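You operate a simulated robot arm through the tools that you are given. There is no shell and no other tool. Be economical: measure what you need, move in short steps, check, and stop when the job is done.

You run a simulated two-armed robot. Do the job below in one go: nothing can be reset, and whatever is moved stays where it is left.

Task
Fill the steamer's tank to about MAX from the jug; dock it again.
Fine: stand the tank on the steamer's top to fill it; the jug goes back where it stood. Set down upright: steamer tank, steel jug.

The check looks at the end state, three seconds after you hand in, the way a careful person would. Anything else that was tipped, shoved, dropped, spilled or broken makes it a failure.

Robot
Two 7-joint arms with two-finger parallel grippers on one trunk, on a base that drives. Base frame: it is fixed to the floor where the robot stands at the start and does not move with it; the origin is under the middle of the robot, x ahead of it, y to its left, z up. Lengths are in cm, angles in degrees, forces in N, time in s.
The left shoulder is at the start at [5, 16.8, 108.2], the right one opposite. With the tool pointing down near the work surface each hand reaches from about 10 to 62 cm from the robot's upright axis, wherever it stands, measured 20 degrees to its own side. Places, roughly: steam knob [50, 30, 60]; steamer top [50, 20, 60]; steel jug [25, 125, 100]; tank dock [50, 0, 60]. Payload 1.57 kg a hand.
Tool frame (each hand has its own): the origin (TCP) lies between the finger pads and is the grasp point; the fingertips stand 3 cm ahead of it; z points along the fingers, y is the line along which they close. The gripper opens to 8 cm. The fingers are 1.7 cm wide and 1.2 cm thick; the gripper's body (4 by 8.2 cm) begins 8 cm behind the TCP.
Orientation is told as [roll, pitch, yaw] about the base's x, y, z axes, in that order, counted from this pose: with the fingers straight down and closing along the base's y, the tool's x points along the base's -x, its y along +y and its z along -z.

Tools
- The arms move only by the tool apply_moves. It takes "left_moves", "right_moves" or both (then of equal length, played together; a hand with none holds still); each is one flat list of numbers, 7 for each row, row after row: the shift along the tool's x, y, z in units of 150 mm (1.0 is 150 mm), then the turn, a rotation vector about the tool's x, y, z in units of 60 degrees (1.0 is 60 degrees), then the closure in counts, from 0 (fully open) to 255 (shut). In form: [dx, dy, dz, ax, ay, az, hand, dx, dy, dz, ax, ay, az, hand, ...]. A call has 1 to 10 rows; each row is the pose to reach, as a shift and turn from the pose commanded when the call began, along the tool's axes at that moment. A call with a number of a shift or a turn outside -1 to 1 is refused whole. Rows are played at 5 a second. More than 5 cm and 8.6 degrees between two rows, or a gripper value outside its range, and nothing of the call is played. Where a pose cannot be reached the arm comes as near as it can. A force on the tool above 40 N (or 10 N above the force at the start of the call, whichever is more), or a blocked arm, ends the call early, and 0.2 s more pass. The fingers move at their own pace (about 4.5 cm/s each) and stop on an object; they squeeze with about 29 N. The grip force told is the motor's: it shows also when the fingers shut on nothing. Time passes only in rows, and 0.2 s behind the last, so rows that repeat a pose let the fingers close. The reply holds the time, the measured pose of the TCP, the force on the tool along the base axes, the opening and the grip force, in the units named above and with some noise, with the torque about the TCP (base axes, N m) and any sound that the robot's microphone picked up.
- Cameras (640 x 400 px; columns grow to the right, rows downward): "scene" is now at [12.35, 2.6, 129.2]; the picture's right is [0.31, -0.95, 0.00], its down [-0.55, -0.18, -0.81] and it looks along [0.77, 0.26, -0.58] (base axes); focal length 264 px, centre (320, 200). "left" rides on the left gripper at [7.2, 0.7, -12.2] in its tool frame; the picture's right is [-0.09, 1.00, 0.00], its down [-0.84, -0.08, -0.54] and it looks along [-0.54, -0.05, 0.84] (tool axes); focal length 238 px, centre (320, 200). "right" rides on the right gripper at [7.2, -0.7, -12.2] in its tool frame; the picture's right is [0.09, 1.00, 0.00], its down [-0.84, 0.08, -0.54] and it looks along [-0.54, 0.05, 0.84] (tool axes); focal length 238 px, centre (320, 200). There is no depth. A picture from a camera that has moved, and an enlarged one, comes with that camera's place and axes in the base frame and with its lens.
- get_image(camera): a new picture of that camera. The clock stands still meanwhile.
- move_column(by): slides the trunk up (or, below 0, down) by that many cm; the arms and the scene camera ride with it, the base frame stays. It gives what a move gives, with no picture.
- steer(legs): drives the robot by 1 to 6 legs, each [ahead, left, turn to the left] in cm, cm and degrees, along the robot's own axes; the way and the turn of a leg run together, so that a leg with both is an arc; at most 150 cm and 180 degrees a leg. The arms and the cameras ride along, it lands a little off, and it stops where it bumps. It gives what a move gives.
- pan_tilt(pan, tilt): turns the head with the scene camera to pan (to the left, within 80 degrees either way) and tilt (down, from -29 to 69), counted from straight ahead of the robot. It gives what a move gives.
- inspect(camera, box): a new picture of the part [left, top, right, bottom] of that camera's present view, enlarged. The clock stands still meanwhile.
- sign_off(): hands the job in; it is judged then, once.

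Go step by step. Nothing tells you exact positions but the pictures and the camera data: compare them with the known pose of the tool, close in by small moves and look again before you grip or let go. The budget is 120 turns and 92 pictures, counting those below and the enlarged ones. Unless the task says otherwise, let go and move clear before handing in, and close with one line.

The tools are called as a command line: name --argument value ..., lists and objects as JSON in quotes. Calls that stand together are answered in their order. apply_moves: Moves the arms, as the interface text tells. Its arguments: {"type":"object","properties":{"left_moves":{"type":"array","items":{"type":"number"}},"right_moves":{"type":"array","items":{"type":"number"}}},"required":[]} The other tools are called the same way: move_column (by) slides the trunk up or down; steer (legs) drives the base; pan_tilt (pan, tilt) turns the head that bears the scene camera; get_image (camera) takes a picture; inspect (camera, box) takes an enlarged picture of a part of a camera's view; sign_off () hands the job in.

At the start:

```text
time_s: 0.0
left_tcp_pos: [38.86, 27.09, 112.65]
left_orientation: [0.0, 0.1, 0.0]
left_contact_force: [1.1, 0.2, 0.4]
left_ft_torque: [-0.02, 0.01, -0.03]
left_opening: 7.99
left_grip_force: 0.1
right_tcp_pos: [46.74, -11.77, 107.33]
right_orientation: [0.0, -0.1, 0.0]
right_contact_force: [0.2, 0.6, 0.0]
right_ft_torque: [0.03, 0.01, -0.02]
right_opening: 8.0
right_grip_force: 0.1
trunk travel left (down, up): [-25.0, 19.3]
robot x, y, heading: [-0.15, -0.22, -0.1]
head pan, tilt: [18.4, 35.5]
```

scene: 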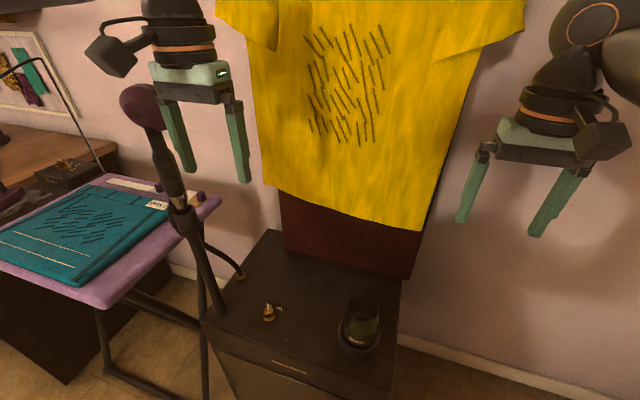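
right: 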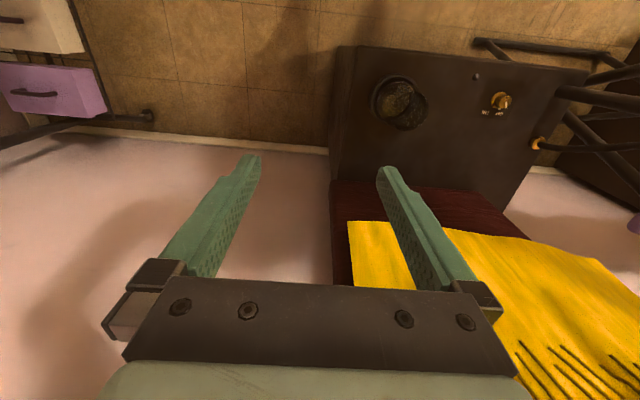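
left: 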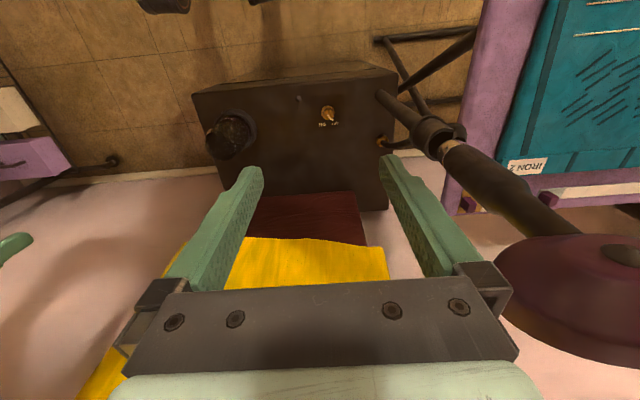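

The steamer stands ahead with a small dark tank at its right and a brass knob; the jug must be far to the left. I'll look closer first.

inspect --camera "scene" --box '[190, 220, 430, 400]'

inspect --camera "right" --box '[330, 40, 570, 190]'

pan_tilt --pan 75 --tilt 25

get_image --camera "scene"

```text
2.22 times, centred on (310, 310) of scene
camera zoom: at [12.35, 2.6, 129.2], right [0.31, -0.95, 0.0], down [-0.55, -0.18, -0.81], along [0.77, 0.26, -0.58], focal length 587 px, centre (342, -44)
```

zoom: 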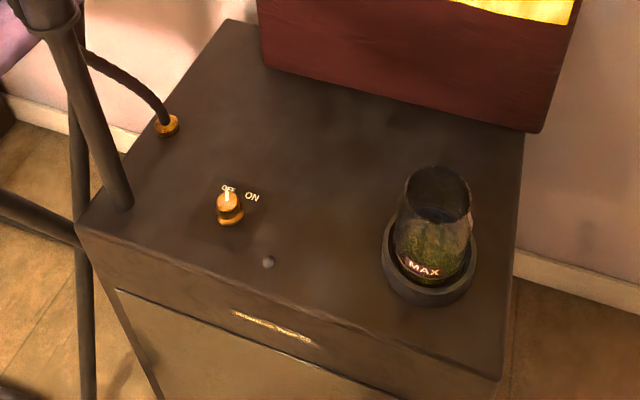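

```text
2.67 times, centred on (450, 115) of right
camera zoom: at [39.55, -12.44, 119.59], right [-0.09, 1.0, 0.0], down [0.84, 0.08, 0.54], along [0.54, 0.05, -0.84], focal length 636 px, centre (-27, 427)
```

zoom: 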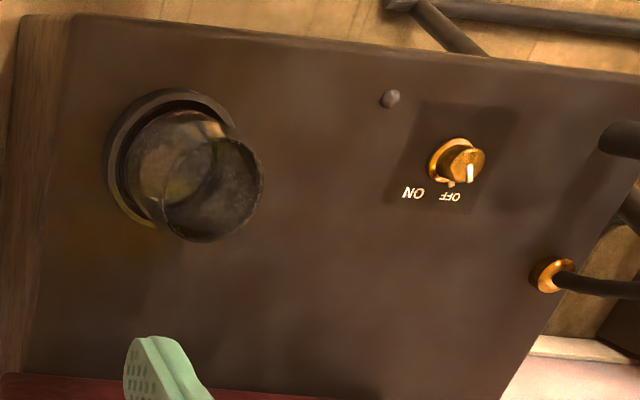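

```text
time_s: 1.3
left_tcp_pos: [38.94, 27.04, 112.62]
left_orientation: [-0.1, 0.1, 0.0]
left_contact_force: [0.4, -0.1, 0.1]
left_ft_torque: [0.04, -0.02, 0.0]
left_opening: 8.0
left_grip_force: 0.0
right_tcp_pos: [46.76, -11.82, 107.21]
right_orientation: [0.0, 0.0, 0.0]
right_contact_force: [0.1, 0.2, -0.2]
right_ft_torque: [0.01, -0.01, 0.0]
right_opening: 8.0
right_grip_force: 0.1
trunk travel left (down, up): [-25.0, 19.3]
robot x, y, heading: [-0.38, 0.18, -0.1]
head pan, tilt: [75.0, 25.0]
```

```text
86 pictures are left
camera scene: at [6.41, 8.74, 130.85], right [0.97, -0.26, 0.0], down [-0.11, -0.41, -0.91], along [0.24, 0.88, -0.42], focal length 264 px, centre (320, 200)
```

scene: 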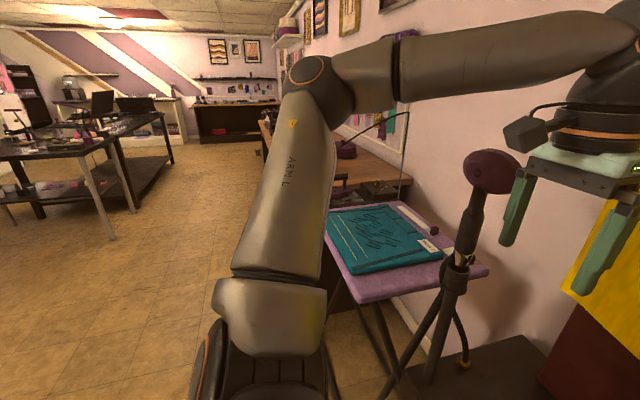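

The tank is near [48.5, 4.5], docked, with the knob on OFF. The jug is hidden behind the left arm, so I'll bring the right hand over the tank to measure it.

apply_moves --right_moves '[0, 0.25, 0.167, 0, 0, 0, 0, 0, 0.5, 0.333, 0, 0, 0, 0, -0.05, 0.75, 0.5, 0, 0, 0, 0, -0.1, 1.0, 0.667, 0, 0, 0, 0]'

get_image --camera "right"

pan_tilt --pan 10 --tilt 45

get_image --camera "scene"

```text
time_s: 2.3
left_tcp_pos: [39.01, 27.05, 112.68]
left_orientation: [0.0, 0.0, 0.1]
left_contact_force: [-0.5, 1.0, -0.2]
left_ft_torque: [0.01, 0.0, -0.02]
left_opening: 8.01
left_grip_force: 0.0
right_tcp_pos: [48.39, 3.05, 97.14]
right_orientation: [-0.1, 0.0, 0.0]
right_contact_force: [-0.5, -0.3, -0.2]
right_ft_torque: [0.04, 0.0, -0.02]
right_opening: 8.04
right_grip_force: 0.1
trunk travel left (down, up): [-25.0, 19.3]
robot x, y, heading: [0.26, 0.23, -0.0]
head pan, tilt: [75.0, 25.0]
```

```text
85 pictures are left
camera right: at [41.21, 2.39, 109.52], right [-0.09, 1.0, 0.0], down [0.84, 0.08, 0.54], along [0.54, 0.05, -0.84], focal length 238 px, centre (320, 200)
```

right: 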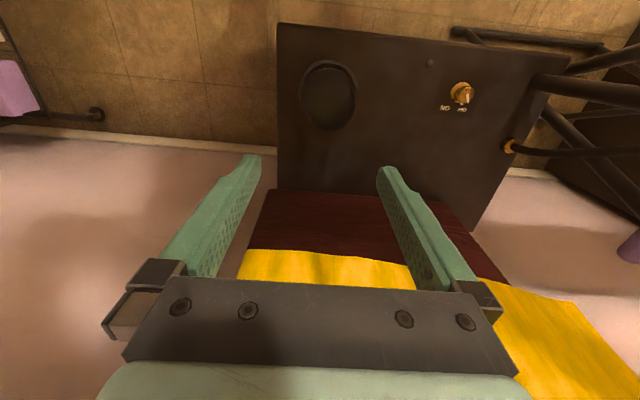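

```text
time_s: 3.6
left_tcp_pos: [38.96, 27.03, 112.79]
left_orientation: [0.1, 0.0, 0.0]
left_contact_force: [-0.6, -0.3, 0.2]
left_ft_torque: [-0.01, 0.0, 0.01]
left_opening: 8.01
left_grip_force: 0.1
right_tcp_pos: [48.38, 2.89, 97.19]
right_orientation: [0.0, 0.0, 0.0]
right_contact_force: [0.1, 0.6, -0.2]
right_ft_torque: [-0.02, 0.01, 0.01]
right_opening: 8.01
right_grip_force: 0.0
trunk travel left (down, up): [-25.0, 19.3]
robot x, y, heading: [-0.08, 0.03, 0.1]
head pan, tilt: [10.0, 45.0]
```

```text
84 pictures are left
camera scene: at [12.03, 1.26, 127.8], right [0.17, -0.98, 0.0], down [-0.7, -0.12, -0.71], along [0.7, 0.12, -0.71], focal length 264 px, centre (320, 200)
```

scene: 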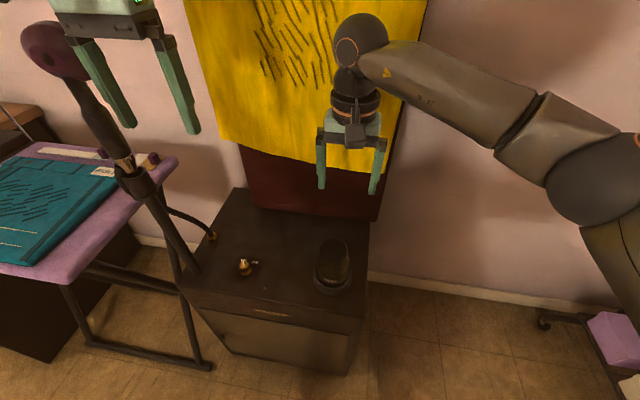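

apply_moves --right_moves '[0, 0.03, 0.3, 0, 0, 0, 0, 0, 0.06, 0.6, 0, 0, 0, 0, -0.03, 0.1, 0.9, 0, 0, 0, 0, -0.03, 0.1, 0.98, 0, 0, 0, 0, -0.03, 0.1, 0.98, 0, 0, 0, 0]'

get_image --camera "right"

inspect --camera "scene" --box '[230, 190, 390, 290]'

```text
time_s: 4.8
left_tcp_pos: [38.93, 27.15, 112.72]
left_orientation: [-0.1, 0.0, -0.1]
left_contact_force: [-0.3, 0.7, -0.9]
left_ft_torque: [-0.03, -0.02, -0.03]
left_opening: 7.98
left_grip_force: 0.1
right_tcp_pos: [48.78, 4.73, 82.55]
right_orientation: [0.0, -0.1, -0.1]
right_contact_force: [0.3, 0.1, -0.4]
right_ft_torque: [-0.01, 0.01, 0.0]
right_opening: 7.99
right_grip_force: 0.0
trunk travel left (down, up): [-25.0, 19.3]
robot x, y, heading: [0.02, 0.21, 0.1]
head pan, tilt: [10.0, 45.0]
```

```text
83 pictures are left
camera right: at [41.48, 4.14, 94.93], right [-0.09, 1.0, 0.0], down [0.84, 0.08, 0.54], along [0.54, 0.05, -0.84], focal length 238 px, centre (320, 200)
```

right: 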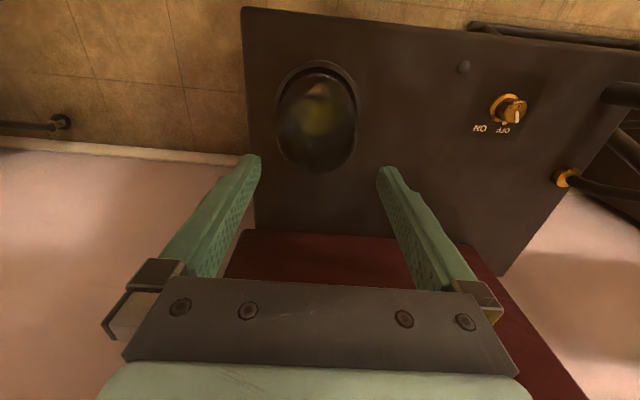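

```text
4.00 times, centred on (310, 240) of scene
camera zoom: at [12.03, 1.25, 127.8], right [0.17, -0.98, 0.0], down [-0.7, -0.12, -0.71], along [0.7, 0.12, -0.71], focal length 1056 px, centre (360, 40)
```

zoom: 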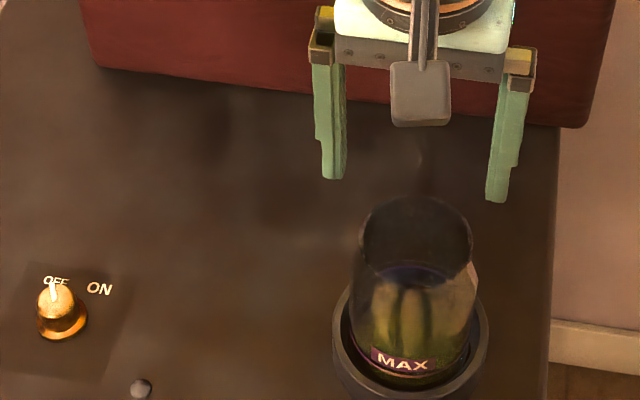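

The tank's rim looks to be about 6.7 cm across, centred near [47.3, 4.3, 75]. I'll close in on it in small steps.

apply_moves --right_moves '[0.04, -0.028, 0.0, 0, 0, 0, 0, 0.07, -0.028, 0.1, 0, 0, 0, 0, 0.07, -0.028, 0.2, 0, 0, 0, 0, 0.07, -0.028, 0.2, 0, 0, 0, 0]'

get_image --camera "right"

inspect --camera "scene" --box '[270, 190, 398, 310]'

```text
time_s: 5.8
left_tcp_pos: [38.93, 27.09, 112.66]
left_orientation: [0.0, 0.0, 0.1]
left_contact_force: [-0.3, -0.4, -0.9]
left_ft_torque: [0.0, 0.02, -0.02]
left_opening: 8.02
left_grip_force: 0.0
right_tcp_pos: [47.75, 4.27, 79.58]
right_orientation: [0.0, 0.0, 0.0]
right_contact_force: [0.3, -0.1, 0.0]
right_ft_torque: [0.03, 0.02, -0.02]
right_opening: 8.0
right_grip_force: 0.0
trunk travel left (down, up): [-25.0, 19.3]
robot x, y, heading: [-0.06, -0.08, -0.1]
head pan, tilt: [10.0, 45.0]
```

```text
81 pictures are left
camera right: at [40.5, 3.67, 91.85], right [-0.09, 1.0, 0.0], down [0.84, 0.08, 0.54], along [0.54, 0.05, -0.84], focal length 238 px, centre (320, 200)
```

right: 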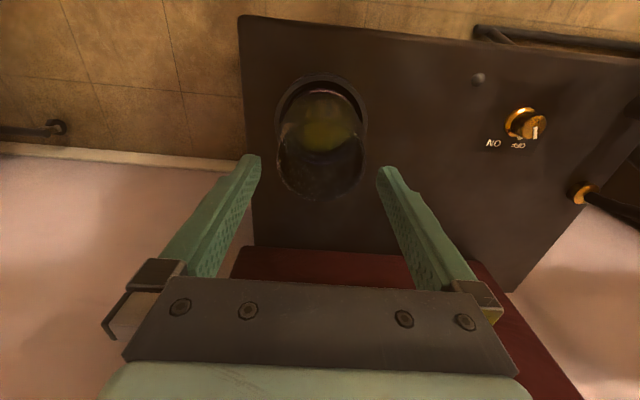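

```text
3.33 times, centred on (334, 250) of scene
camera zoom: at [12.03, 1.25, 127.8], right [0.17, -0.98, 0.0], down [-0.7, -0.12, -0.71], along [0.7, 0.12, -0.71], focal length 880 px, centre (273, 33)
```

zoom: 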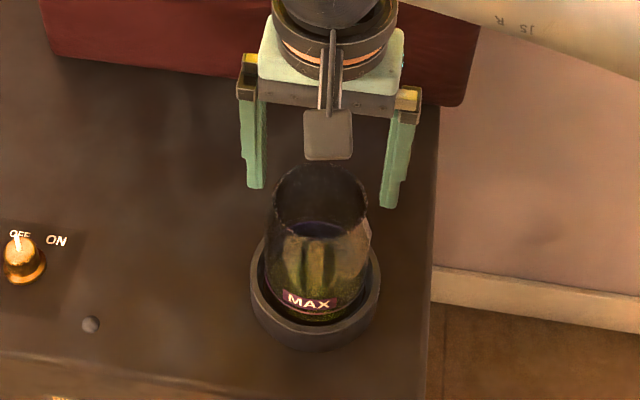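

apply_moves --right_moves '[0.03, 0, 0.1, 0, 0, 0, 0, 0.03, 0, 0.2, 0, 0, 0, 0, 0.03, 0, 0.3, 0, 0, 0, 0, 0.03, 0, 0.4, 0, 0, 0, 0, 0.03, 0, 0.43, 0, 0, 0, 0]'

get_image --camera "right"

inspect --camera "scene" --box '[270, 190, 398, 310]'

```text
time_s: 7.0
left_tcp_pos: [39.03, 27.08, 112.77]
left_orientation: [0.0, 0.0, 0.1]
left_contact_force: [0.1, -0.6, 0.3]
left_ft_torque: [-0.01, 0.0, -0.01]
left_opening: 8.0
left_grip_force: 0.0
right_tcp_pos: [47.15, 4.34, 73.13]
right_orientation: [0.0, -0.1, 0.0]
right_contact_force: [0.1, 0.0, 0.3]
right_ft_torque: [0.0, 0.0, 0.01]
right_opening: 8.03
right_grip_force: 0.1
trunk travel left (down, up): [-25.0, 19.3]
robot x, y, heading: [-0.13, -0.02, 0.1]
head pan, tilt: [10.0, 45.0]
```

```text
79 pictures are left
camera right: at [39.95, 3.73, 85.42], right [-0.09, 1.0, 0.0], down [0.84, 0.08, 0.54], along [0.54, 0.05, -0.84], focal length 238 px, centre (320, 200)
```

right: 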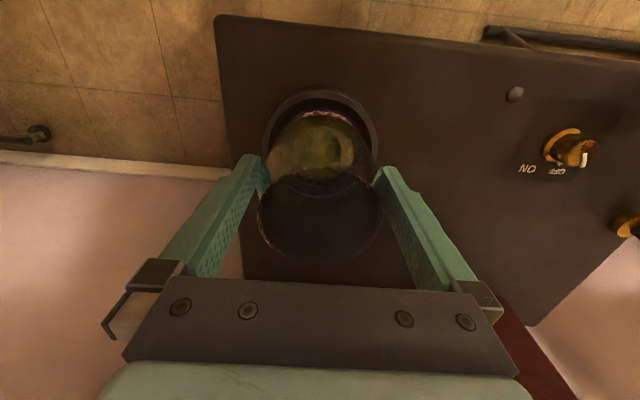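

```text
3.33 times, centred on (334, 250) of scene
camera zoom: at [12.03, 1.25, 127.8], right [0.17, -0.98, 0.0], down [-0.7, -0.12, -0.71], along [0.7, 0.12, -0.71], focal length 880 px, centre (273, 33)
```

zoom: 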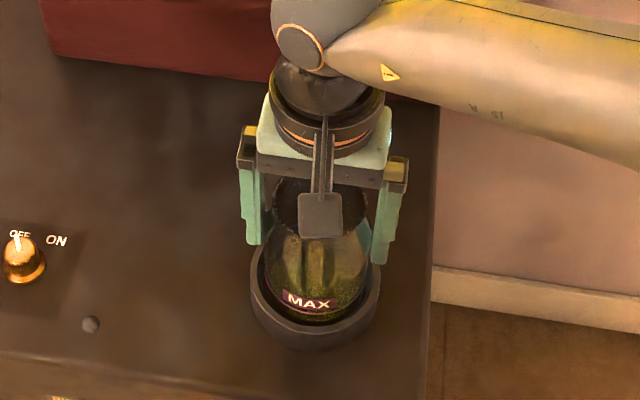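

apply_moves --right_moves '[0, 0, 0.07, 0, 0, 0, 0, 0, 0, 0.07, 0, 0, 0, 255, 0, 0, 0.07, 0, 0, 0, 255, 0, 0, 0.07, 0, 0, 0, 255, 0, 0, 0.07, 0, 0, 0, 255, 0, 0, 0.07, 0, 0, 0, 255]'

inspect --camera "scene" --box '[270, 190, 398, 310]'

```text
time_s: 8.4
left_tcp_pos: [38.93, 26.92, 112.63]
left_orientation: [0.0, 0.0, 0.0]
left_contact_force: [0.1, 0.5, 0.0]
left_ft_torque: [-0.02, -0.02, 0.0]
left_opening: 8.02
left_grip_force: 0.2
right_tcp_pos: [47.29, 4.43, 71.96]
right_orientation: [-0.1, 0.0, 0.0]
right_contact_force: [1.0, 0.0, 3.6]
right_ft_torque: [-0.05, 0.06, 0.03]
right_opening: 7.57
right_grip_force: 29.6
trunk travel left (down, up): [-25.0, 19.3]
robot x, y, heading: [-0.47, 0.32, 0.2]
head pan, tilt: [10.0, 45.0]
```

```text
3.33 times, centred on (334, 250) of scene
camera zoom: at [12.01, 1.25, 127.8], right [0.17, -0.98, 0.0], down [-0.7, -0.12, -0.71], along [0.7, 0.12, -0.71], focal length 880 px, centre (273, 33)
```

zoom: 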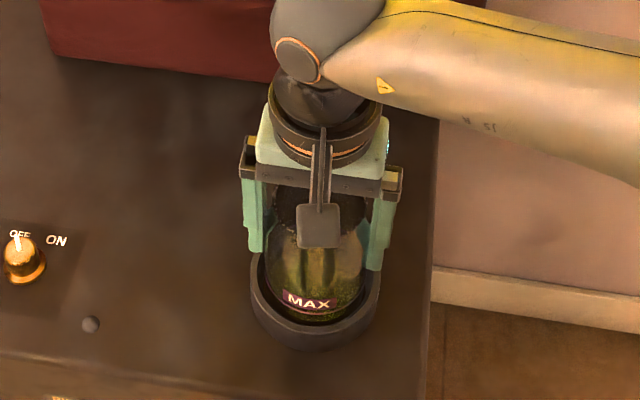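

The tank is gripped at 7.6 cm wide. I'll lift it slowly.

apply_moves --right_moves '[0, 0, -0.05, 0, 0, 0, 255, 0, 0, -0.12, 0, 0, 0, 255, 0, 0, -0.2, 0, 0, 0, 255, 0, 0, -0.3, 0, 0, 0, 255, 0, 0, -0.4, 0, 0, 0, 255, 0, 0, -0.4, 0, 0, 0, 255]'

inspect --camera "scene" --box '[230, 170, 390, 310]'

```text
time_s: 9.8
left_tcp_pos: [38.86, 27.12, 112.71]
left_orientation: [0.1, 0.0, -0.1]
left_contact_force: [0.7, 0.0, 0.0]
left_ft_torque: [0.0, -0.03, -0.02]
left_opening: 8.02
left_grip_force: 0.1
right_tcp_pos: [47.26, 4.17, 77.93]
right_orientation: [0.0, 0.1, -0.1]
right_contact_force: [-0.7, 1.0, -0.8]
right_ft_torque: [0.03, -0.02, 0.03]
right_opening: 7.55
right_grip_force: 28.5
trunk travel left (down, up): [-25.0, 19.3]
robot x, y, heading: [-0.11, 0.02, 0.1]
head pan, tilt: [10.0, 45.0]
```

```text
2.86 times, centred on (310, 240) of scene
camera zoom: at [12.04, 1.25, 127.79], right [0.17, -0.98, 0.0], down [-0.7, -0.12, -0.71], along [0.7, 0.12, -0.71], focal length 755 px, centre (349, 86)
```

zoom: 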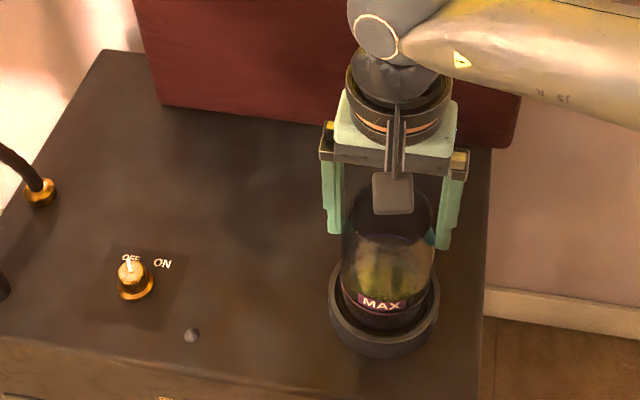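

get_image --camera "right"

inspect --camera "scene" --box '[290, 220, 370, 290]'

```text
75 pictures are left
camera right: at [40.03, 3.69, 90.43], right [-0.09, 1.0, 0.0], down [0.84, 0.08, 0.54], along [0.54, 0.05, -0.84], focal length 238 px, centre (320, 200)
```

right: 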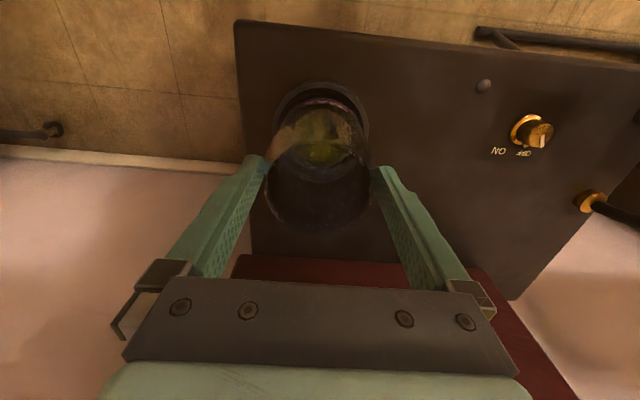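

```text
5.71 times, centred on (330, 255) of scene
camera zoom: at [12.04, 1.25, 127.79], right [0.17, -0.98, 0.0], down [-0.7, -0.12, -0.71], along [0.7, 0.12, -0.71], focal length 1509 px, centre (263, -114)
```

zoom: 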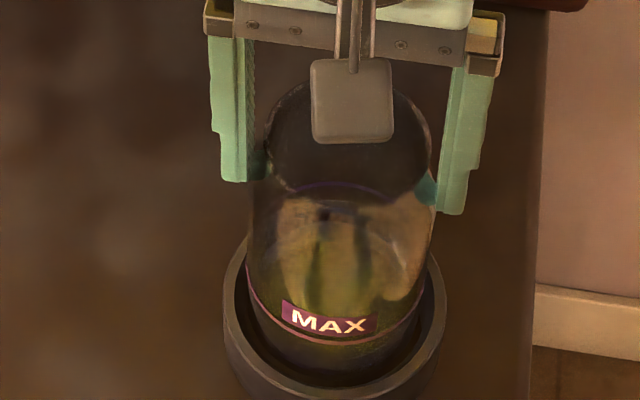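

The tank slipped to the fingertips because its neck narrows. I'll lower it back, open, go deeper onto the cylindrical body and grip again.

apply_moves --right_moves '[0, 0, 0.04, 0, 0, 0, 255, 0, 0, 0.08, 0, 0, 0, 255, 0, 0, 0.11, 0, 0, 0, 255, 0, 0, 0.13, 0, 0, 0, 255, 0, 0, 0.15, 0, 0, 0, 255]'

inspect --camera "scene" --box '[290, 220, 370, 290]'

```text
time_s: 11.0
left_tcp_pos: [38.96, 27.06, 112.7]
left_orientation: [0.0, 0.1, 0.0]
left_contact_force: [-0.4, 0.1, 0.0]
left_ft_torque: [-0.01, -0.01, 0.01]
left_opening: 8.0
left_grip_force: 0.0
right_tcp_pos: [47.25, 4.29, 75.7]
right_orientation: [0.0, 0.0, 0.0]
right_contact_force: [-0.8, 0.3, -1.8]
right_ft_torque: [-0.01, 0.0, 0.0]
right_opening: 7.51
right_grip_force: 28.8
trunk travel left (down, up): [-25.0, 19.3]
robot x, y, heading: [0.22, 0.17, -0.1]
head pan, tilt: [10.0, 45.0]
```

```text
5.71 times, centred on (330, 255) of scene
camera zoom: at [12.04, 1.25, 127.79], right [0.17, -0.98, 0.0], down [-0.7, -0.12, -0.71], along [0.7, 0.12, -0.71], focal length 1509 px, centre (263, -114)
```

zoom: 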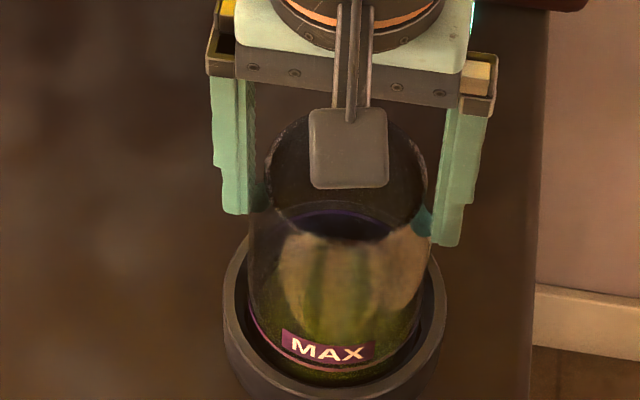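

apply_moves --right_moves '[0, 0, 0, 0, 0, 0, 0, 0, 0, 0, 0, 0, 0, 0, 0, 0, 0.1, 0, 0, 0, 0, 0, 0, 0.2, 0, 0, 0, 0, 0, 0, 0.3, 0, 0, 0, 0, 0, 0, 0.4, 0, 0, 0, 0, 0, 0, 0.4, 0, 0, 0, 0]'

get_image --camera "right"

inspect --camera "scene" --box '[290, 220, 370, 290]'

```text
time_s: 12.6
left_tcp_pos: [38.98, 27.16, 112.74]
left_orientation: [0.0, 0.0, 0.1]
left_contact_force: [-0.4, 0.7, -0.3]
left_ft_torque: [0.02, 0.0, 0.01]
left_opening: 7.97
left_grip_force: 0.0
right_tcp_pos: [47.26, 4.36, 69.67]
right_orientation: [0.0, 0.0, -0.1]
right_contact_force: [0.9, -0.2, 0.7]
right_ft_torque: [-0.01, -0.01, -0.02]
right_opening: 8.0
right_grip_force: 0.1
trunk travel left (down, up): [-25.0, 19.3]
robot x, y, heading: [-0.1, 0.01, -0.0]
head pan, tilt: [10.0, 45.0]
```

```text
72 pictures are left
camera right: at [40.03, 3.68, 82.03], right [-0.09, 1.0, 0.0], down [0.84, 0.08, 0.54], along [0.54, 0.05, -0.84], focal length 238 px, centre (320, 200)
```

right: 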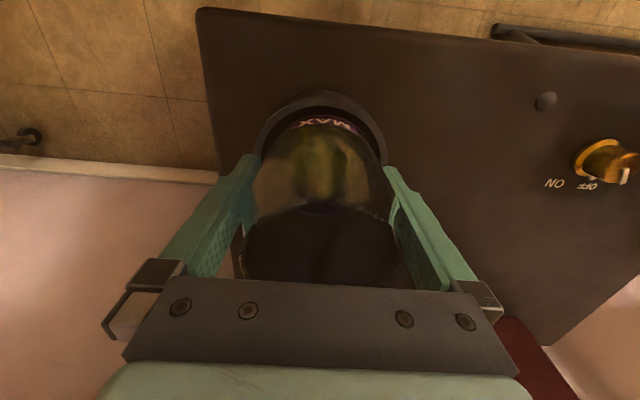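

```text
5.71 times, centred on (330, 255) of scene
camera zoom: at [12.03, 1.25, 127.8], right [0.17, -0.98, 0.0], down [-0.7, -0.12, -0.71], along [0.7, 0.12, -0.71], focal length 1509 px, centre (263, -114)
```

zoom: 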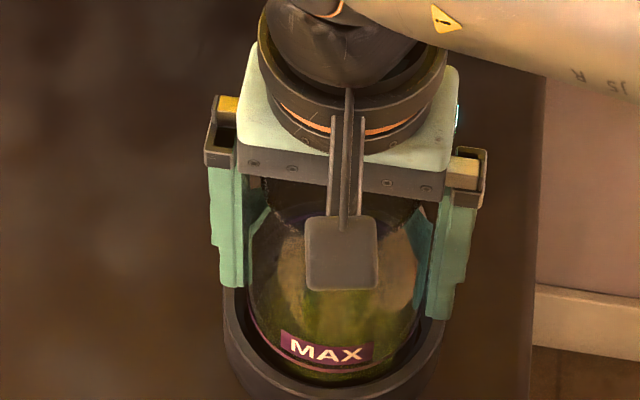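

apply_moves --right_moves '[0, 0, 0, 0, 0, 0, 255, 0, 0, 0, 0, 0, 0, 255, 0, 0, 0, 0, 0, 0, 255, 0, 0, -0.05, 0, 0, 0, 255, 0, 0, -0.1, 0, 0, 0, 255, 0, 0, -0.15, 0, 0, 0, 255, 0, 0, -0.2, 0, 0, 0, 255, 0, 0, -0.25, 0, 0, 0, 255, 0, 0, -0.3, 0, 0, 0, 255]'

get_image --camera "scene"

inspect --camera "scene" --box '[290, 220, 370, 290]'

```text
time_s: 14.6
left_tcp_pos: [39.05, 27.01, 112.7]
left_orientation: [0.0, 0.1, 0.0]
left_contact_force: [-0.1, 0.1, -0.4]
left_ft_torque: [0.04, -0.03, 0.0]
left_opening: 7.98
left_grip_force: 0.0
right_tcp_pos: [47.46, 4.26, 74.22]
right_orientation: [0.0, -0.1, 0.0]
right_contact_force: [0.4, -0.3, -1.7]
right_ft_torque: [0.01, 0.03, -0.01]
right_opening: 7.67
right_grip_force: 29.5
trunk travel left (down, up): [-25.0, 19.3]
robot x, y, heading: [0.13, 0.37, -0.3]
head pan, tilt: [10.0, 45.0]
```

```text
70 pictures are left
camera scene: at [12.04, 1.25, 127.79], right [0.17, -0.98, 0.0], down [-0.7, -0.12, -0.71], along [0.7, 0.12, -0.71], focal length 264 px, centre (320, 200)
```

scene: 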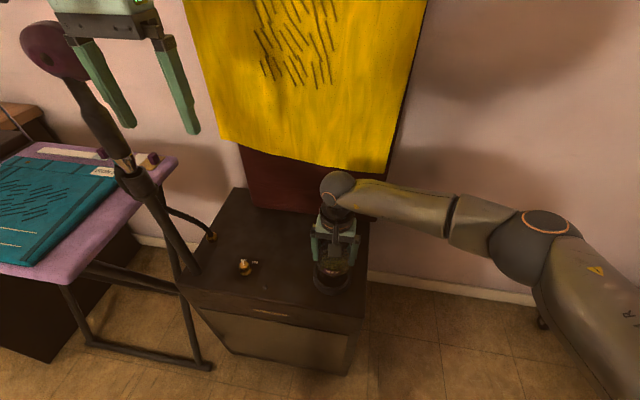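

```text
5.71 times, centred on (330, 255) of scene
camera zoom: at [12.04, 1.25, 127.79], right [0.17, -0.98, 0.0], down [-0.7, -0.12, -0.71], along [0.7, 0.12, -0.71], focal length 1509 px, centre (263, -114)
```

zoom: 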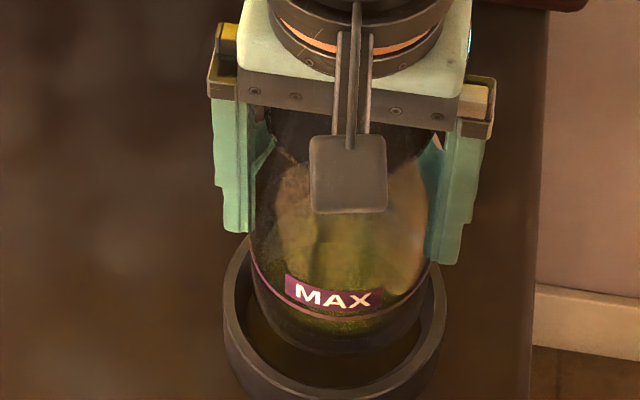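

The tank is now firmly held and clear. I'll raise it, carry it over to about [49, 16], and set it down on the steamer top.

apply_moves --right_moves '[0, 0, -0.2, 0, 0, 0, 255, 0, 0, -0.4, 0, 0, 0, 255, -0.03, 0.2, -0.4, 0, 0, 0, 255, -0.07, 0.4, -0.4, 0, 0, 0, 255, -0.1, 0.6, -0.4, 0, 0, 0, 255, -0.1, 0.78, -0.4, 0, 0, 0, 255, -0.1, 0.78, -0.4, 0, 0, 0, 255]'

inspect --camera "scene" --box '[200, 180, 380, 300]'

```text
time_s: 16.2
left_tcp_pos: [39.02, 27.08, 112.64]
left_orientation: [-0.1, -0.1, 0.0]
left_contact_force: [0.2, 0.7, -0.4]
left_ft_torque: [-0.01, -0.01, 0.02]
left_opening: 8.0
left_grip_force: 0.1
right_tcp_pos: [48.66, 12.49, 80.16]
right_orientation: [0.0, -0.1, 0.1]
right_contact_force: [0.1, 0.7, -1.2]
right_ft_torque: [0.02, 0.01, -0.01]
right_opening: 7.58
right_grip_force: 28.9
right hand out of reach, approached as far as the arm can: row 5, 6, 7
trunk travel left (down, up): [-25.0, 19.3]
robot x, y, heading: [0.1, -0.48, -0.0]
head pan, tilt: [10.0, 45.0]
```

```text
3.33 times, centred on (290, 240) of scene
camera zoom: at [12.04, 1.25, 127.79], right [0.17, -0.98, 0.0], down [-0.7, -0.12, -0.71], along [0.7, 0.12, -0.71], focal length 880 px, centre (420, 67)
```

zoom: 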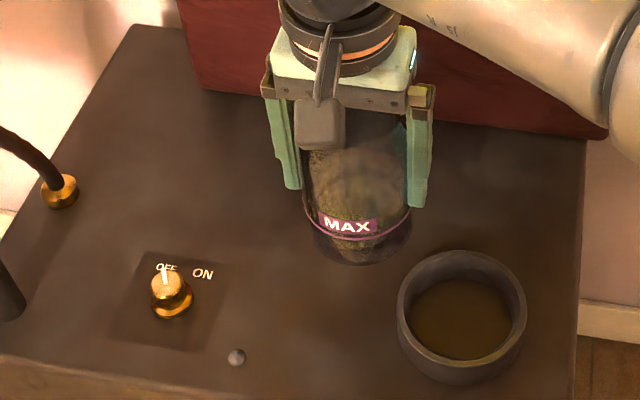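

Out of reach by a few centimetres. I'll draw the left hand back from the steam wand and shift the base a little left.

apply_moves --left_moves '[0.25, -0.1, 0, 0, 0, 0, 0, 0.5, -0.2, 0, 0, 0, 0, 0, 0.75, -0.3, 0, 0, 0, 0, 0]'

steer --legs '[[0, 8, 0]]'

get_image --camera "scene"

```text
time_s: 17.0
left_tcp_pos: [27.72, 22.62, 113.02]
left_orientation: [0.1, 0.0, 0.0]
left_contact_force: [0.4, 0.8, 0.0]
left_ft_torque: [0.0, 0.02, -0.02]
left_opening: 8.02
left_grip_force: 0.1
right_tcp_pos: [48.66, 12.38, 80.07]
right_orientation: [0.1, 0.0, -0.1]
right_contact_force: [-0.1, 0.5, -1.5]
right_ft_torque: [0.01, 0.03, 0.0]
right_opening: 7.61
right_grip_force: 29.5
trunk travel left (down, up): [-25.0, 19.3]
robot x, y, heading: [-0.23, 0.14, 0.1]
head pan, tilt: [10.0, 45.0]
```

```text
time_s: 18.4
left_tcp_pos: [27.68, 30.6, 112.98]
left_orientation: [0.0, 0.1, 0.1]
left_contact_force: [0.3, 0.4, 0.0]
left_ft_torque: [-0.01, -0.03, -0.03]
left_opening: 7.98
left_grip_force: 0.1
right_tcp_pos: [48.67, 20.41, 79.97]
right_orientation: [0.0, 0.0, 0.0]
right_contact_force: [-0.6, 0.4, -1.8]
right_ft_torque: [0.01, -0.01, -0.03]
right_opening: 7.61
right_grip_force: 28.8
trunk travel left (down, up): [-25.0, 19.3]
robot x, y, heading: [0.04, 7.72, -0.2]
head pan, tilt: [10.0, 45.0]
```

```text
67 pictures are left
camera scene: at [12.04, 9.18, 127.79], right [0.17, -0.98, 0.0], down [-0.7, -0.12, -0.71], along [0.7, 0.12, -0.71], focal length 264 px, centre (320, 200)
```

scene: 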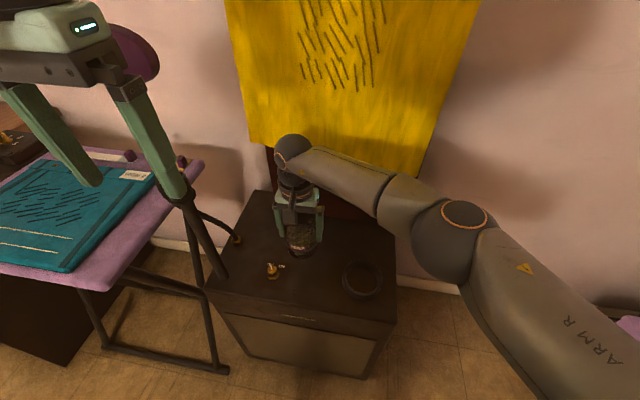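

apply_moves --right_moves '[0, -0.15, 0.0, 0, 0, 0, 255, 0, -0.25, 0.0, 0, 0, 0, 255, 0, -0.25, 0.1, 0, 0, 0, 255, 0, -0.25, 0.2, 0, 0, 0, 255]'

inspect --camera "scene" --box '[200, 180, 400, 300]'

```text
time_s: 19.4
left_tcp_pos: [27.81, 30.51, 112.97]
left_orientation: [-0.1, 0.0, 0.1]
left_contact_force: [0.4, 0.3, 0.2]
left_ft_torque: [0.04, 0.01, 0.02]
left_opening: 7.99
left_grip_force: 0.1
right_tcp_pos: [48.67, 16.74, 77.31]
right_orientation: [0.0, -0.1, -0.1]
right_contact_force: [-0.4, -0.2, -1.6]
right_ft_torque: [0.0, -0.02, -0.01]
right_opening: 7.6
right_grip_force: 28.9
trunk travel left (down, up): [-25.0, 19.3]
robot x, y, heading: [-0.05, 8.12, -0.1]
head pan, tilt: [10.0, 45.0]
```

```text
3.20 times, centred on (300, 240) of scene
camera zoom: at [12.04, 9.15, 127.79], right [0.17, -0.98, 0.0], down [-0.7, -0.12, -0.71], along [0.7, 0.12, -0.71], focal length 845 px, centre (384, 72)
```

zoom: 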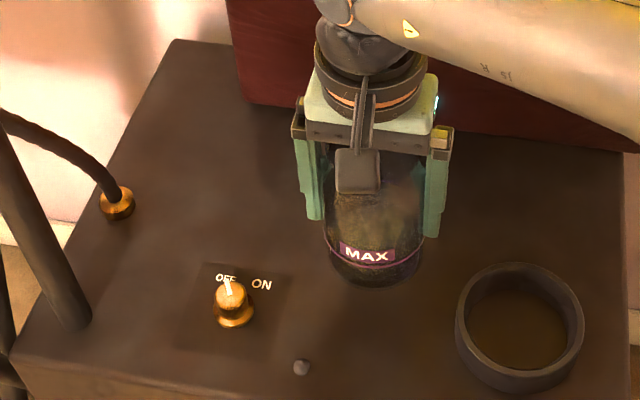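

apply_moves --right_moves '[0, 0, 0.15, 0, 0, 0, 255, 0, 0, 0.3, 0, 0, 0, 255, 0, 0, 0.4, 0, 0, 0, 255, 0, 0, 0.44, 0, 0, 0, 255, 0, 0, 0.47, 0, 0, 0, 255, 0, 0, 0.5, 0, 0, 0, 255, 0, 0, 0.53, 0, 0, 0, 255, 0, 0, 0.56, 0, 0, 0, 255, 0, 0, 0.59, 0, 0, 0, 255, 0, 0, 0.62, 0, 0, 0, 255]'

inspect --camera "scene" --box '[240, 190, 360, 280]'

```text
time_s: 21.5
left_tcp_pos: [27.7, 30.44, 113.03]
left_orientation: [0.0, -0.1, 0.1]
left_contact_force: [0.5, 0.2, -0.4]
left_ft_torque: [-0.01, 0.02, -0.03]
left_opening: 8.0
left_grip_force: 0.0
right_tcp_pos: [48.93, 16.73, 68.8]
right_orientation: [0.0, -0.5, 0.1]
right_contact_force: [-3.4, -2.5, 17.1]
right_ft_torque: [-0.41, 0.46, -0.07]
right_opening: 7.57
right_grip_force: 29.0
trunk travel left (down, up): [-25.0, 19.3]
robot x, y, heading: [0.22, 8.12, -0.0]
head pan, tilt: [10.0, 45.0]
stopped in row 10 (right hand): the force on the tool passed its limit at 44 N (the readings are from after the stop); the commanded pose is now the measured one
```

```text
4.44 times, centred on (300, 235) of scene
camera zoom: at [11.91, 9.12, 127.8], right [0.17, -0.98, 0.0], down [-0.7, -0.12, -0.71], along [0.7, 0.12, -0.71], focal length 1174 px, centre (409, 44)
```

zoom: 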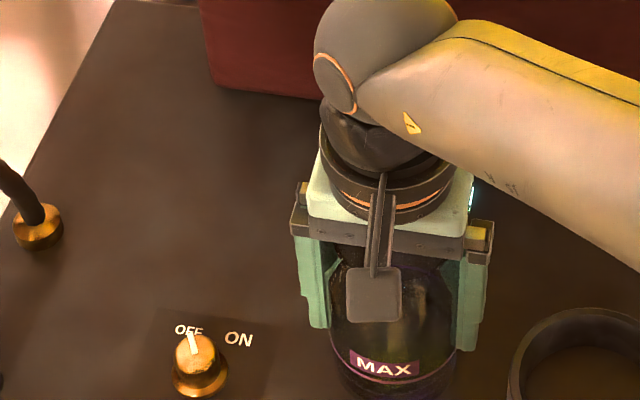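

It's standing on the steamer top. I'll release it and rise clear.

apply_moves --right_moves '[0, 0, -0.01, 0, 0, 0, 255, 0, 0, -0.01, 0, 0, 0, 0, 0, 0, -0.01, 0, 0, 0, 0, 0, 0, -0.1, 0, 0, 0, 0, 0, 0, -0.25, 0, 0, 0, 0, 0, 0, -0.5, 0, 0, 0, 0, 0, 0, -0.75, 0, 0, 0, 0, 0, 0, -1.0, 0, 0, 0, 0]'

get_image --camera "scene"

get_image --camera "right"

```text
time_s: 23.3
left_tcp_pos: [27.81, 30.52, 112.88]
left_orientation: [0.0, 0.0, 0.1]
left_contact_force: [-0.4, 0.2, -0.3]
left_ft_torque: [0.01, -0.01, 0.0]
left_opening: 8.0
left_grip_force: 0.0
right_tcp_pos: [48.67, 16.43, 83.77]
right_orientation: [0.0, -0.3, 0.1]
right_contact_force: [0.9, -0.2, 0.5]
right_ft_torque: [-0.02, -0.01, 0.0]
right_opening: 8.01
right_grip_force: 0.1
trunk travel left (down, up): [-25.0, 19.3]
robot x, y, heading: [0.16, 8.09, -0.2]
head pan, tilt: [10.0, 45.0]
```

```text
64 pictures are left
camera scene: at [12.01, 9.14, 127.79], right [0.17, -0.98, 0.0], down [-0.7, -0.12, -0.71], along [0.7, 0.12, -0.71], focal length 264 px, centre (320, 200)
```

scene: 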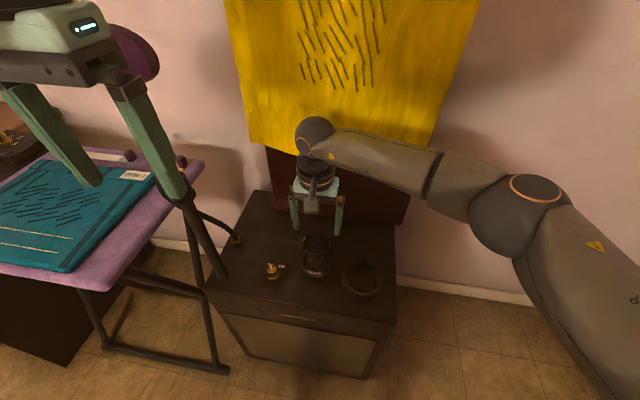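

```text
63 pictures are left
camera right: at [41.34, 15.9, 96.01], right [-0.09, 1.0, 0.0], down [0.83, 0.08, 0.55], along [0.54, 0.05, -0.84], focal length 238 px, centre (320, 200)
```

right: 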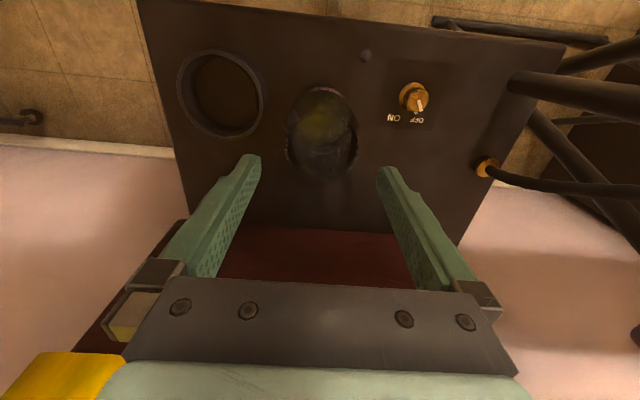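

The tank stands upright on the top. I'll retract the right arm and look for the jug.

apply_moves --right_moves '[0, 0, -0.3, 0, 0, 0, 0, 0, 0, -0.6, 0, 0, 0, 0, 0.25, -0.2, -0.8, 0, 0, 0, 0, 0.5, -0.4, -0.9, 0, 0, 0, 0, 0.75, -0.6, -0.9, 0, 0, 0, 0, 1.0, -0.8, -0.9, 0, 0, 0, 0]'

pan_tilt --pan 80 --tilt 25

get_image --camera "scene"

```text
refused: row 3 steps farther than a row can; nothing moved
```

```text
time_s: 24.7
left_tcp_pos: [27.71, 30.61, 112.84]
left_orientation: [0.0, 0.0, 0.2]
left_contact_force: [-0.2, 0.6, 0.0]
left_ft_torque: [-0.02, 0.0, 0.03]
left_opening: 7.99
left_grip_force: 0.0
right_tcp_pos: [48.69, 16.47, 83.57]
right_orientation: [-0.1, -0.3, 0.1]
right_contact_force: [1.1, 0.6, -0.2]
right_ft_torque: [0.04, 0.02, -0.01]
right_opening: 8.0
right_grip_force: 0.0
trunk travel left (down, up): [-25.0, 19.3]
robot x, y, heading: [-0.13, 7.9, 0.1]
head pan, tilt: [80.0, 25.0]
```

```text
62 pictures are left
camera scene: at [5.62, 16.8, 130.85], right [0.98, -0.17, 0.0], down [-0.07, -0.42, -0.91], along [0.16, 0.89, -0.42], focal length 264 px, centre (320, 200)
```

scene: 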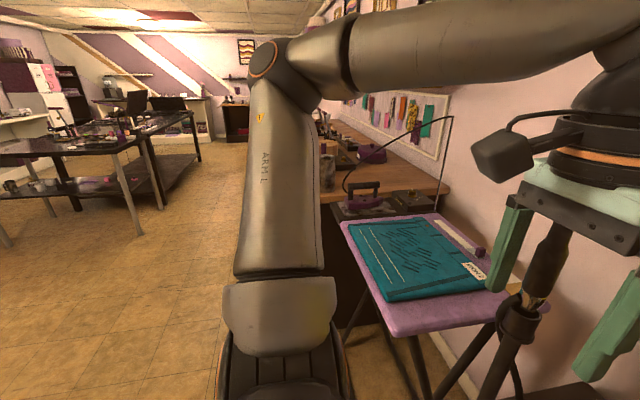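

apply_moves --right_moves '[0, 0, -0.3, 0, 0, 0, 0, 0, 0, -0.6, 0, 0, 0, 0, 0.22, -0.15, -0.7, 0, 0, 0, 0, 0.44, -0.3, -0.8, 0, 0, 0, 0, 0.66, -0.45, -0.9, 0, 0, 0, 0, 0.9, -0.6, -0.9, 0, 0, 0, 0]'

inspect --camera "scene" --box '[300, 100, 500, 240]'

```text
time_s: 26.1
left_tcp_pos: [27.8, 30.53, 112.94]
left_orientation: [0.0, 0.0, 0.2]
left_contact_force: [0.0, 0.6, 0.5]
left_ft_torque: [0.04, -0.02, 0.0]
left_opening: 8.0
left_grip_force: 0.1
right_tcp_pos: [35.22, 7.66, 97.04]
right_orientation: [0.0, -0.3, 0.0]
right_contact_force: [-0.6, 0.1, -0.2]
right_ft_torque: [0.0, 0.0, 0.0]
right_opening: 8.02
right_grip_force: 0.0
trunk travel left (down, up): [-25.0, 19.3]
robot x, y, heading: [-0.07, 7.9, -0.2]
head pan, tilt: [80.0, 25.0]
```

```text
2.86 times, centred on (400, 170) of scene
camera zoom: at [5.6, 16.77, 130.86], right [0.98, -0.17, 0.0], down [-0.07, -0.42, -0.91], along [0.16, 0.89, -0.42], focal length 755 px, centre (91, 286)
```

zoom: 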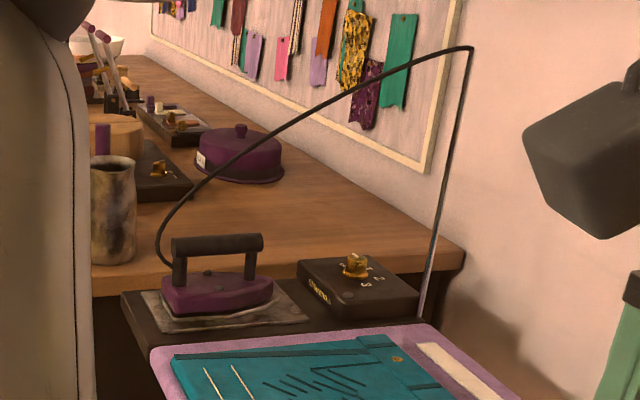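

The jug is on the bench near [28, 125], beyond the iron. I'll back off and drive left to see it properly.

steer --legs '[[-20, 0, 0], [0, 65, 0]]'

pan_tilt --pan 50 --tilt 40

get_image --camera "scene"

```text
time_s: 33.4
left_tcp_pos: [7.27, 95.32, 112.88]
left_orientation: [0.1, 0.0, 0.4]
left_contact_force: [0.3, 0.5, 0.0]
left_ft_torque: [0.03, -0.05, 0.03]
left_opening: 8.0
left_grip_force: 0.0
right_tcp_pos: [14.94, 72.47, 97.13]
right_orientation: [0.0, -0.3, 0.3]
right_contact_force: [0.7, 0.6, 0.2]
right_ft_torque: [0.04, -0.01, 0.02]
right_opening: 7.98
right_grip_force: 0.0
trunk travel left (down, up): [-25.0, 19.3]
robot x, y, heading: [-20.7, 72.43, 0.2]
head pan, tilt: [80.0, 25.0]
```

```text
time_s: 34.3
left_tcp_pos: [7.4, 95.23, 112.88]
left_orientation: [0.0, -0.1, 0.3]
left_contact_force: [0.1, -0.8, 0.6]
left_ft_torque: [-0.02, 0.0, 0.01]
left_opening: 7.99
left_grip_force: 0.0
right_tcp_pos: [14.81, 72.36, 96.98]
right_orientation: [0.0, -0.4, 0.3]
right_contact_force: [-0.3, 0.4, -0.4]
right_ft_torque: [-0.01, -0.05, -0.01]
right_opening: 7.99
right_grip_force: 0.0
trunk travel left (down, up): [-25.0, 19.3]
robot x, y, heading: [-20.43, 72.3, 0.3]
head pan, tilt: [50.0, 40.0]
```

```text
60 pictures are left
camera scene: at [-10.88, 78.83, 128.53], right [0.77, -0.64, 0.0], down [-0.41, -0.49, -0.77], along [0.49, 0.59, -0.64], focal length 264 px, centre (320, 200)
```

scene: 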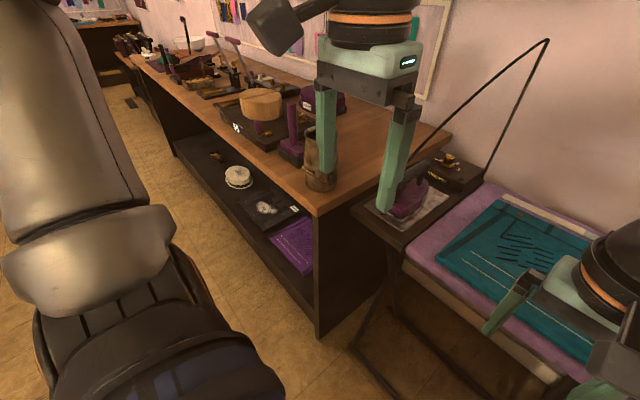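

inspect --camera "scene" --box '[230, 80, 390, 220]'

get_image --camera "left"

```text
2.86 times, centred on (310, 150) of scene
camera zoom: at [-10.88, 78.83, 128.53], right [0.77, -0.64, 0.0], down [-0.41, -0.49, -0.77], along [0.49, 0.59, -0.64], focal length 755 px, centre (349, 343)
```

zoom: 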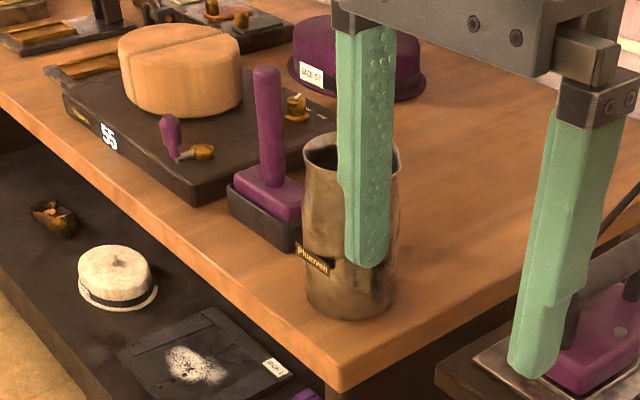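

```text
58 pictures are left
camera left: at [0.15, 95.85, 125.11], right [0.09, 1.0, 0.0], down [0.84, -0.07, 0.54], along [0.54, -0.05, -0.84], focal length 238 px, centre (320, 200)
```

left: 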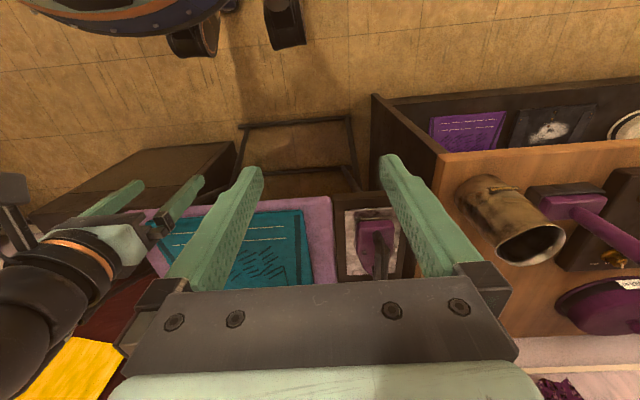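

The jug is a handleless steel cup near the bench corner at about [28.5, 127], rim z≈98. I'll drive closer and look from the left hand.

steer --legs '[[0, 28, 0], [3, 0, 0]]'

get_image --camera "left"

pan_tilt --pan 25 --tilt 40

get_image --camera "scene"

```text
time_s: 37.8
left_tcp_pos: [10.42, 122.92, 113.0]
left_orientation: [0.0, 0.0, 0.1]
left_contact_force: [0.5, -0.4, 0.2]
left_ft_torque: [0.02, 0.02, 0.0]
left_opening: 7.99
left_grip_force: 0.1
right_tcp_pos: [17.94, 100.19, 96.97]
right_orientation: [0.0, -0.2, 0.1]
right_contact_force: [0.2, 0.5, 0.1]
right_ft_torque: [0.03, 0.01, 0.05]
right_opening: 8.01
right_grip_force: 0.1
trunk travel left (down, up): [-25.0, 19.3]
robot x, y, heading: [-17.23, 100.21, 0.3]
head pan, tilt: [50.0, 40.0]
```

```text
57 pictures are left
camera left: at [3.25, 123.63, 125.09], right [0.09, 1.0, 0.0], down [0.84, -0.08, 0.54], along [0.54, -0.05, -0.84], focal length 238 px, centre (320, 200)
```

left: 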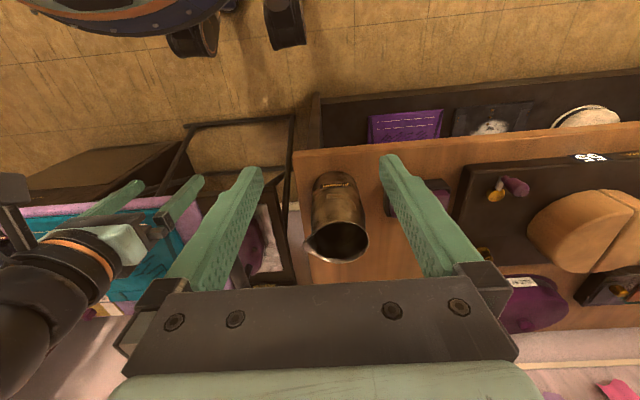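

```text
time_s: 38.7
left_tcp_pos: [10.43, 122.94, 113.03]
left_orientation: [-0.1, -0.1, 0.1]
left_contact_force: [0.0, 0.3, 0.5]
left_ft_torque: [-0.02, -0.01, 0.02]
left_opening: 8.0
left_grip_force: 0.1
right_tcp_pos: [17.79, 100.09, 97.03]
right_orientation: [0.0, -0.3, 0.1]
right_contact_force: [0.7, 0.5, 0.8]
right_ft_torque: [0.02, 0.03, -0.01]
right_opening: 7.98
right_grip_force: 0.1
trunk travel left (down, up): [-25.0, 19.3]
robot x, y, heading: [-17.31, 100.21, 0.2]
head pan, tilt: [25.0, 40.0]
```

```text
56 pictures are left
camera scene: at [-5.69, 103.74, 128.52], right [0.42, -0.91, 0.0], down [-0.58, -0.27, -0.77], along [0.69, 0.33, -0.64], focal length 264 px, centre (320, 200)
```

scene: 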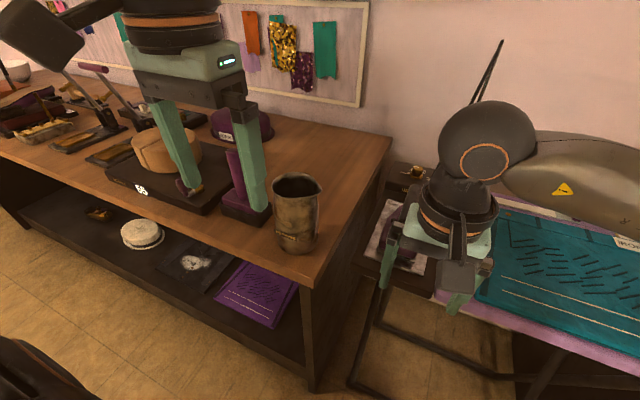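

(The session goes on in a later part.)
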